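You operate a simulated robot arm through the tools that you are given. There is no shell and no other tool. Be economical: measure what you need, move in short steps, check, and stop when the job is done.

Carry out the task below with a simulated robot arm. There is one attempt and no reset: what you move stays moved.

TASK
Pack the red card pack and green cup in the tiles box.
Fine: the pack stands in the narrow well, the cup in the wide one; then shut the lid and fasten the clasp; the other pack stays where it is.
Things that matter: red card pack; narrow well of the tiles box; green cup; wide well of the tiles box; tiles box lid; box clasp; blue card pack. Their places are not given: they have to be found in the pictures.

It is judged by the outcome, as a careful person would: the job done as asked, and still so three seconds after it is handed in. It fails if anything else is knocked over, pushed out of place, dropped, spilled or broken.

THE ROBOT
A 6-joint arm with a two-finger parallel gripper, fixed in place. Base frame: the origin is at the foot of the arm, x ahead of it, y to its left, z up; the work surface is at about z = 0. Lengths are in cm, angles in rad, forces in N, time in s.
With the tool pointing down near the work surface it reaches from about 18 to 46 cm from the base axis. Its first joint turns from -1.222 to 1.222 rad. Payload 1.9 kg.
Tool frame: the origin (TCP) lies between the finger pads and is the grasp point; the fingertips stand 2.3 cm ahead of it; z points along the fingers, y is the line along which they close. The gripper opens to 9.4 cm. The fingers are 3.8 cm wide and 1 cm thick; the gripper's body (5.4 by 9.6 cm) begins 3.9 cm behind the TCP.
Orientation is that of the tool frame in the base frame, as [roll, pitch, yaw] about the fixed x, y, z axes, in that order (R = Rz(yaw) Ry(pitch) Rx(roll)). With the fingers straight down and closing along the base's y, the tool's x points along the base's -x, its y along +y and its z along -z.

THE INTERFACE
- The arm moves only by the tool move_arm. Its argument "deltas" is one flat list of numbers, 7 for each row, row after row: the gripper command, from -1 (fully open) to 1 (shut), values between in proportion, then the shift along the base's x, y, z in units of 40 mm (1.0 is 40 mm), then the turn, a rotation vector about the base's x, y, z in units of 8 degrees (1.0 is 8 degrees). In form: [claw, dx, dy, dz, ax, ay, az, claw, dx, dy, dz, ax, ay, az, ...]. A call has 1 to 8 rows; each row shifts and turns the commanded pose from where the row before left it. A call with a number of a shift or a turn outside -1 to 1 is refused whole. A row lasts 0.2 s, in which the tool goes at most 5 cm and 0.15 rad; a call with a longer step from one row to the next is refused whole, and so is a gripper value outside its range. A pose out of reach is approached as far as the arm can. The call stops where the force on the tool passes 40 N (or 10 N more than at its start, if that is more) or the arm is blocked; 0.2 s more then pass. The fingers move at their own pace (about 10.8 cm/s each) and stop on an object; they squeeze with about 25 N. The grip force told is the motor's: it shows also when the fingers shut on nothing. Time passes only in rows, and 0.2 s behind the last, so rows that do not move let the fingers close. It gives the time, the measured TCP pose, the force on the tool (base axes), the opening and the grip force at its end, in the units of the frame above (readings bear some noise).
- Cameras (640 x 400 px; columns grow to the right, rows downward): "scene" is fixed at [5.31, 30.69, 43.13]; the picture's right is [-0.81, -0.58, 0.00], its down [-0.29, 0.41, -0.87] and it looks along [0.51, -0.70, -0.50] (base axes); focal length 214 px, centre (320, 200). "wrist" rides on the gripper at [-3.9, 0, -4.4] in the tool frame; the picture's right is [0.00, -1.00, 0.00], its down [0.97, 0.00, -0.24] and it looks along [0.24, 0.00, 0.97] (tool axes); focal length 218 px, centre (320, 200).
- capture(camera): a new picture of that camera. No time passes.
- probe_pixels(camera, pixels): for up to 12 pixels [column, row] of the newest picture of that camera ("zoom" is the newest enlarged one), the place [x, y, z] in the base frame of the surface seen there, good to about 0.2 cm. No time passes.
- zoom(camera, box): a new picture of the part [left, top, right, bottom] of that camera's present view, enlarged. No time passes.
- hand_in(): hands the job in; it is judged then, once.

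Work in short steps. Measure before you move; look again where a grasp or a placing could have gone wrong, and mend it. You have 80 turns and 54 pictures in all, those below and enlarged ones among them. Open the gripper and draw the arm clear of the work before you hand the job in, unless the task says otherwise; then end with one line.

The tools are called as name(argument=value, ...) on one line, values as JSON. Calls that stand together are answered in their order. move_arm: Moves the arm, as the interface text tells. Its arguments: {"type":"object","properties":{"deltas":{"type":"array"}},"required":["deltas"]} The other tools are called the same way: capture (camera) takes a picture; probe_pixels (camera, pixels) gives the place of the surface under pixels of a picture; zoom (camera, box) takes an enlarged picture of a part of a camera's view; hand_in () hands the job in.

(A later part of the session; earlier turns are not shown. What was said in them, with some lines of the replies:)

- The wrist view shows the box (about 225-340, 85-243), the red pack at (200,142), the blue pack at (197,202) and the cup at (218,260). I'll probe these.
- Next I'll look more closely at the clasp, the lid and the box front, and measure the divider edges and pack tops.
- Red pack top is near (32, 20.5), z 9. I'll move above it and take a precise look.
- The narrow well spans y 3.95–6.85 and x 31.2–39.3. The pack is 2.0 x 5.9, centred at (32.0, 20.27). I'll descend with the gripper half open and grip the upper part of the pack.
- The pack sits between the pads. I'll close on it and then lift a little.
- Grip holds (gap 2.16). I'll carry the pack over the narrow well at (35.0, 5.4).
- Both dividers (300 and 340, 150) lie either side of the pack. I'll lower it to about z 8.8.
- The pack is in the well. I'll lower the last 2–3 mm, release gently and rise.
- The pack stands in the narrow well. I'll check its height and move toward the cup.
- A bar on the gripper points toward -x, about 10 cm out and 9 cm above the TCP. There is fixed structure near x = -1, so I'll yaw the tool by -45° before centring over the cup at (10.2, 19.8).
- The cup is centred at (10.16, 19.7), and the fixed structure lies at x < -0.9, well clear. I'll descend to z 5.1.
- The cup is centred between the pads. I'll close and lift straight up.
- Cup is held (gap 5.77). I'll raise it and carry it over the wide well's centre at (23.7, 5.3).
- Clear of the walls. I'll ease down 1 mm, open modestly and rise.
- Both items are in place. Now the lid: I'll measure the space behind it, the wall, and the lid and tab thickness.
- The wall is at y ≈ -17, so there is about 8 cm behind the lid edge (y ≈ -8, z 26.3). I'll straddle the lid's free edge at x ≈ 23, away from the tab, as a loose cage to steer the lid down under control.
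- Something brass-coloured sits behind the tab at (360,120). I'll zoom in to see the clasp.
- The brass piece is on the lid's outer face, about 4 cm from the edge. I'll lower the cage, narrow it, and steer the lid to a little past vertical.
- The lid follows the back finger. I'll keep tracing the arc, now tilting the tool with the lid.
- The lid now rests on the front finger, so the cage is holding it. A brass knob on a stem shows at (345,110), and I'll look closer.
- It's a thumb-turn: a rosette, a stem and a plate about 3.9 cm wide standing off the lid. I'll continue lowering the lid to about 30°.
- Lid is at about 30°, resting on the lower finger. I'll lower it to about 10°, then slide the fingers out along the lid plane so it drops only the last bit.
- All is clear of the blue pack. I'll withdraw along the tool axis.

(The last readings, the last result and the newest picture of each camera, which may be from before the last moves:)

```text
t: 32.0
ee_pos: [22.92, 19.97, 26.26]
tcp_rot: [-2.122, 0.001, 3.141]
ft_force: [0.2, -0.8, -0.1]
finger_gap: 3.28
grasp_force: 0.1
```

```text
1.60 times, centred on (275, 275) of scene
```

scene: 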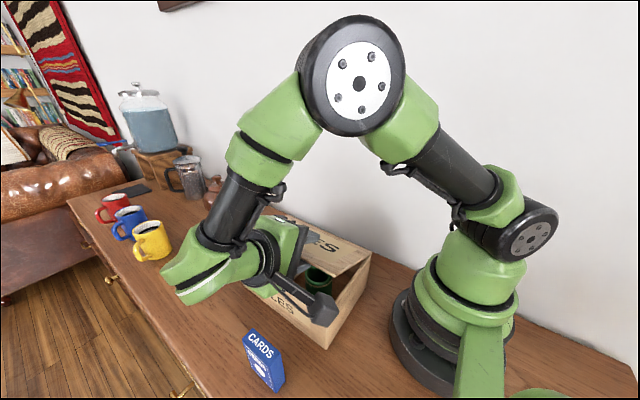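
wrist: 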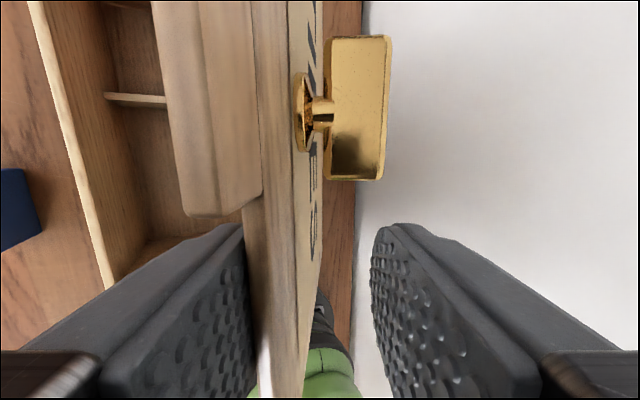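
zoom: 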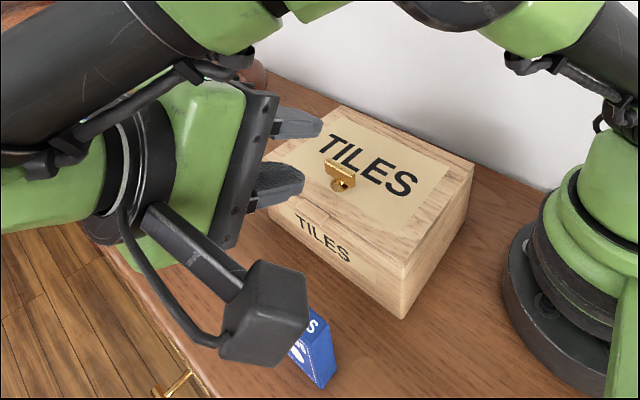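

The lid is shut. I'll bring the tool back to vertical above the thumb-turn (about (28, 9.5)) and look.

move_arm(deltas=[0.3, 0.1, -0.2, 0.1, 0.913, 0, 0, 0.3, 0.1, -0.3, 0, 0.913, 0, 0, 0.3, 0.1, -0.35, 0, 0.913, 0, 0, 0.3, 0.1, -0.35, 0, 0.913, 0, 0, 0.3, 0.1, -0.35, 0, 0.913, 0, 0, 0.3, 0.1, -0.35, 0, 0.913, 0, 0, 0.3, 0.1, -0.35, 0, 0.913, 0, 0, 0.3, 0.1, -0.35, 0, 0.91, 0, 0])

capture(camera="wrist")

zoom(camera="scene", box=[225, 190, 385, 350])

```text
t: 33.8
ee_pos: [26.16, 9.31, 26.68]
tcp_rot: [3.14, 0.003, 3.14]
ft_force: [-0.7, 0.8, 0.2]
finger_gap: 3.29
grasp_force: 0.0
```

```text
12 pictures are left
```

wrist: 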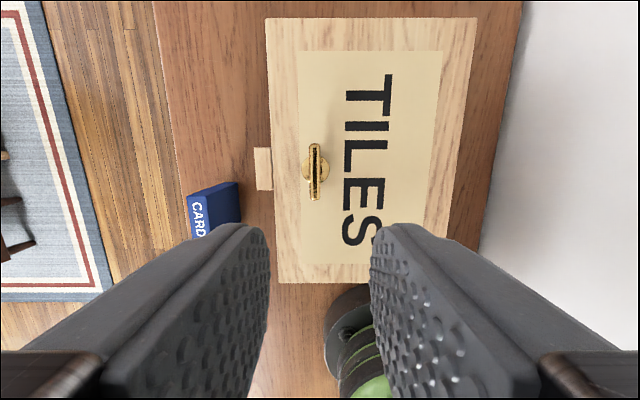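

```text
2.50 times, centred on (305, 270) of scene
```

zoom: 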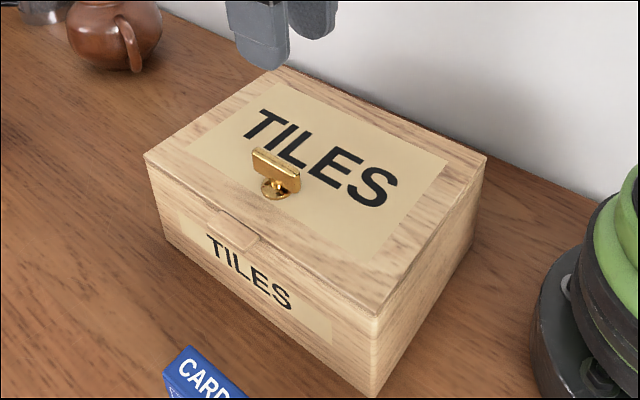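

probe_pixels(camera="wrist", pixels=[[315, 147], [315, 170], [315, 198], [306, 165], [325, 165], [280, 120], [264, 170], [315, 185]])

zoom(camera="wrist", box=[280, 130, 350, 210])

```text
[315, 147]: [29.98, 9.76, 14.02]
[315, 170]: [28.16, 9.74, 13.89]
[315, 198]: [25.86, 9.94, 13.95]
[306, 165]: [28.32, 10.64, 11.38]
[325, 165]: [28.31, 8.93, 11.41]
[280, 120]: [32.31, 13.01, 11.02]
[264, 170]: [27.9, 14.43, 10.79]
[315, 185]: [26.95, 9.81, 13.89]
```

```text
5.00 times, centred on (315, 170) of wrist
```

zoom: 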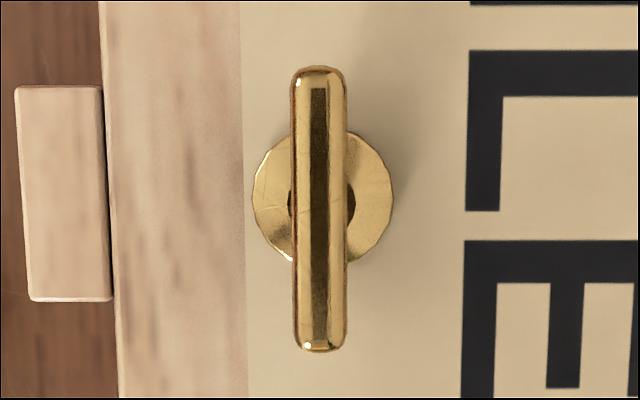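

The thumb-turn plate is centred at (28.0, 9.8), with its top at z 14 and lying along x. I'll descend and grip its faces with the tips staying above the rosette.

move_arm(deltas=[0.3, 0.46, 0.12, 0, 0, 0, 0, 0.3, 0, 0, -0.8, 0, 0, 0, 0.3, 0, 0, -0.8, 0, 0, 0, 0.3, 0, 0, -0.7, 0, 0, 0, 0.3, 0, 0, -0.5, 0, 0, 0, 0.3, 0, 0, -0.27, 0, 0, 0, 0.3, 0, 0, 0, 0, 0, 0])

capture(camera="wrist")

```text
t: 35.4
ee_pos: [27.83, 9.91, 14.37]
tcp_rot: [3.141, 0.002, -3.141]
ft_force: [-0.4, 0.1, -0.7]
finger_gap: 3.29
grasp_force: 0.1
```

```text
9 pictures are left
```

wrist: 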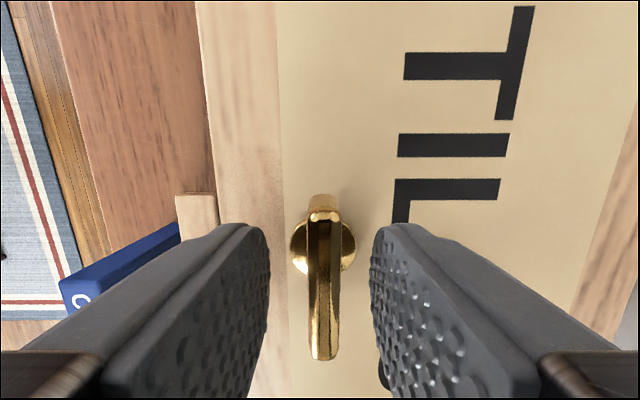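

The plate is between the pads. I'll close and turn 24° clockwise as a test of direction.

move_arm(deltas=[1, 0.03, -0.02, -0.03, 0, 0, 0, 1, 0, 0, 0, 0, 0, 0, 1, 0, 0, 0, 0, 0, 0, 1, 0, 0, 0, 0, 0, -0.5, 1, 0, 0, 0, 0, 0, -0.8, 1, 0, 0, 0, 0, 0, -0.8, 1, 0, 0, 0, 0, 0, -0.9, 1, 0, 0, 0, 0, 0, 0])

capture(camera="wrist")

```text
t: 37.2
ee_pos: [28.11, 9.96, 14.19]
tcp_rot: [-3.141, 0.002, 2.719]
ft_force: [-4.9, -1.0, 1.4]
finger_gap: 0.9
grasp_force: 25.5
```

```text
8 pictures are left
```

wrist: 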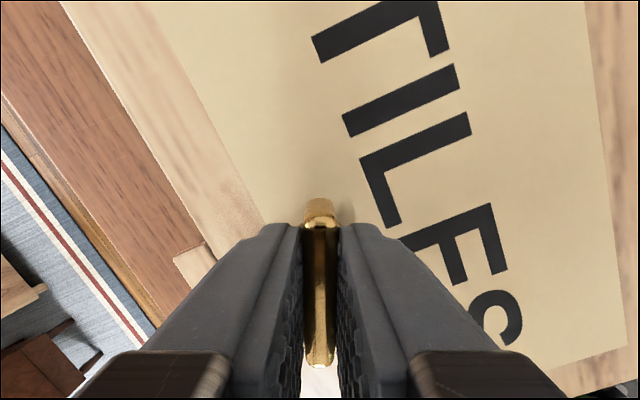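

The plate turned with the fingers, still aligned and with low force. I'll continue toward 90°.

move_arm(deltas=[1, 0, 0, 0, 0, 0, -0.9, 1, 0, 0, 0, 0, 0, -0.9, 1, 0, 0, 0, 0, 0, -0.9, 1, 0, 0, 0, 0, 0, -0.9, 1, 0, 0, 0, 0, 0, -0.9, 1, 0, 0, 0, 0, 0, 0])

capture(camera="wrist")

```text
t: 38.6
ee_pos: [28.1, 9.84, 14.3]
tcp_rot: [3.14, 0.003, 2.09]
ft_force: [4.1, 4.9, 2.8]
finger_gap: 0.85
grasp_force: 24.6
```

```text
7 pictures are left
```

wrist: 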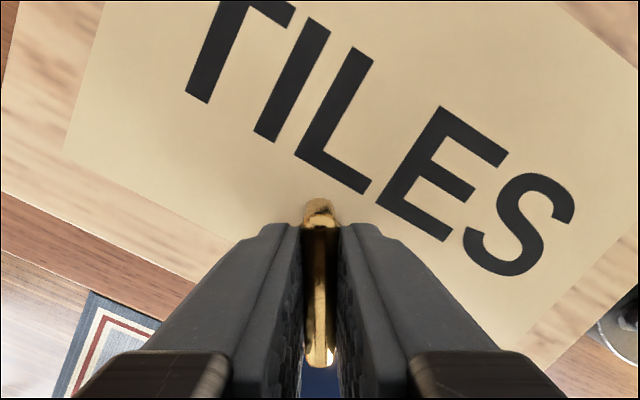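

Now turned 60° and still aligned. I'll do the last 30°.

move_arm(deltas=[1, 0, 0, 0, 0, 0, -0.95, 1, 0, 0, 0, 0, 0, -0.95, 1, 0, 0, 0, 0, 0, -0.95, 1, 0, 0, 0, 0, 0, -0.95, 1, 0, 0, 0, 0, 0, 0])

capture(camera="wrist")

```text
t: 39.8
ee_pos: [28.13, 9.81, 14.25]
tcp_rot: [-3.141, 0.004, 1.56]
ft_force: [4.8, -1.6, 9.8]
finger_gap: 0.87
grasp_force: 25.2
```

```text
6 pictures are left
```

wrist: 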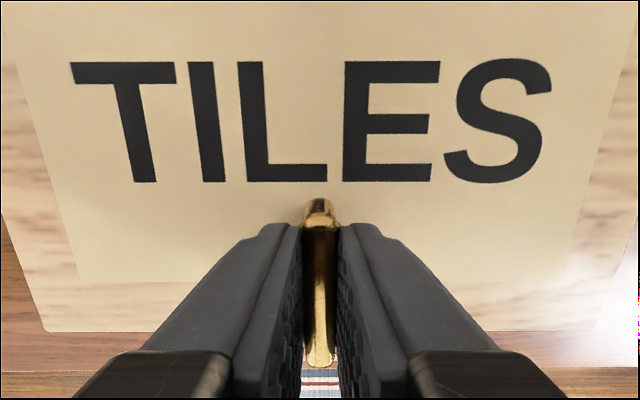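

It's now a full 90°, and the forces rising suggest it has reached its stop. I'll release carefully, rise and look.

move_arm(deltas=[0.6, 0, 0, 0, 0, 0, 0, 0.3, 0, 0, 0, 0, 0, 0, 0.3, 0, 0, 0.3, 0, 0, 0, 0.3, 0, 0, 0.8, 0, 0, 0, 0.3, 0, 0, 0.9, 0, 0, 0, 0.3, 0, 0, 0.9, 0, 0, 0])

capture(camera="wrist")

capture(camera="scene")

```text
t: 41.2
ee_pos: [28.02, 9.91, 25.93]
tcp_rot: [-3.14, 0.0, 1.561]
ft_force: [0.9, 0.9, -0.3]
finger_gap: 3.27
grasp_force: 0.0
```

```text
5 pictures are left
```

wrist: 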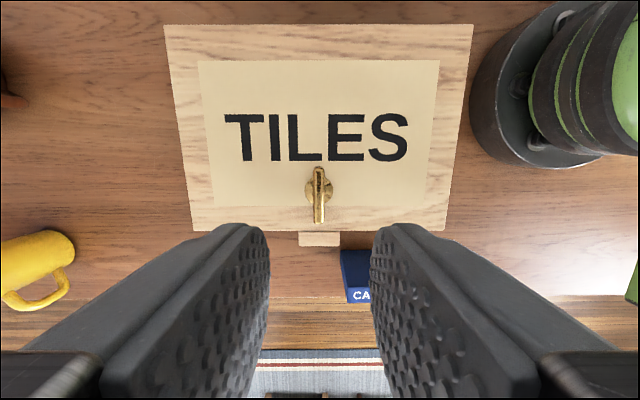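

```text
4 pictures are left
```

scene: 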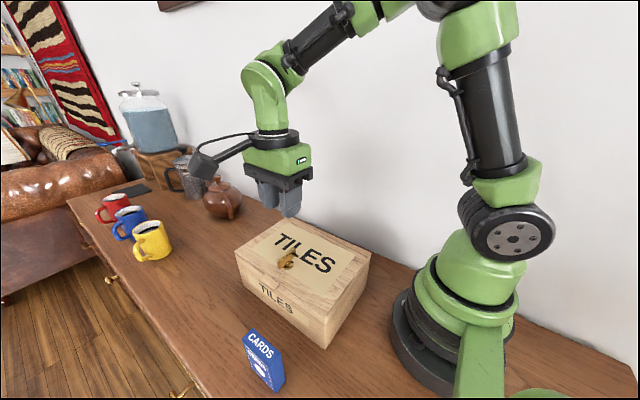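

The plate stayed turned, pointing at the front tab. I'll check the exact angle, the lid seating and the blue pack's place.

zoom(camera="wrist", box=[280, 150, 360, 230])

probe_pixels(camera="wrist", pixels=[[318, 172], [319, 195], [319, 218], [205, 215], [435, 215], [180, 35], [462, 35], [320, 240]])

probe_pixels(camera="scene", pixels=[[244, 334], [278, 354], [262, 341], [285, 385]])

```text
5.00 times, centred on (320, 190) of wrist
```

zoom: 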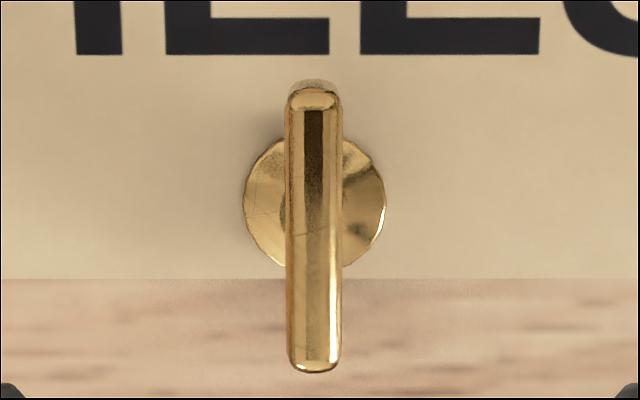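

```text
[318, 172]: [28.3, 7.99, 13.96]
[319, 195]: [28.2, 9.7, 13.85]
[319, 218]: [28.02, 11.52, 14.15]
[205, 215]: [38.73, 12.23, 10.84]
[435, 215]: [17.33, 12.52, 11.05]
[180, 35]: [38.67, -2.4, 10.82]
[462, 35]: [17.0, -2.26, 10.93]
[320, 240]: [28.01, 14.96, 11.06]
```

```text
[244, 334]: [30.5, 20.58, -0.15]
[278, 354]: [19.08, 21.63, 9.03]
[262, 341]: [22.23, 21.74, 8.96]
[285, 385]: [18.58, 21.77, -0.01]
```

The plate turned about 90°, the lid is level (z ≈ 10.9 at all four corners) and the blue pack is unmoved. I'll draw the arm up and clear with the gripper open.

move_arm(deltas=[-1, 0, -0.3, 0.8, 0, 0, 0, -1, 0, -0.5, 0.7, 0, 0, 0, -1, 0, -0.5, 0.7, 0, 0, 0, -1, 0, 0, 0.5, 0, 0, 0, -1, 0, 0, 0, 0, 0, 0])

capture(camera="scene")

```text
t: 42.4
ee_pos: [28.21, 4.68, 36.59]
tcp_rot: [3.141, 0.001, 1.561]
ft_force: [-0.5, -0.1, -0.4]
finger_gap: 9.4
grasp_force: 0.2
```

```text
2 pictures are left
```

scene: 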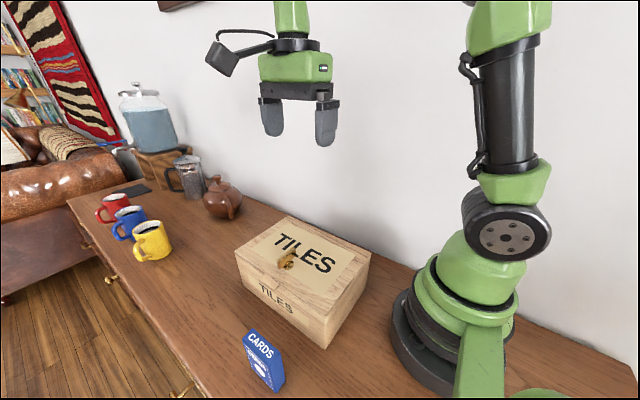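

The box is shut with the clasp turned, everything else is in place and the arm is clear, so I'm handing in.

hand_in()

```text
The job is handed in.
```

The red pack stands in the narrow well and the green cup in the wide one. The lid is shut and the clasp is turned 90°, though I didn't tug the lid to confirm it holds. The blue pack was not moved.
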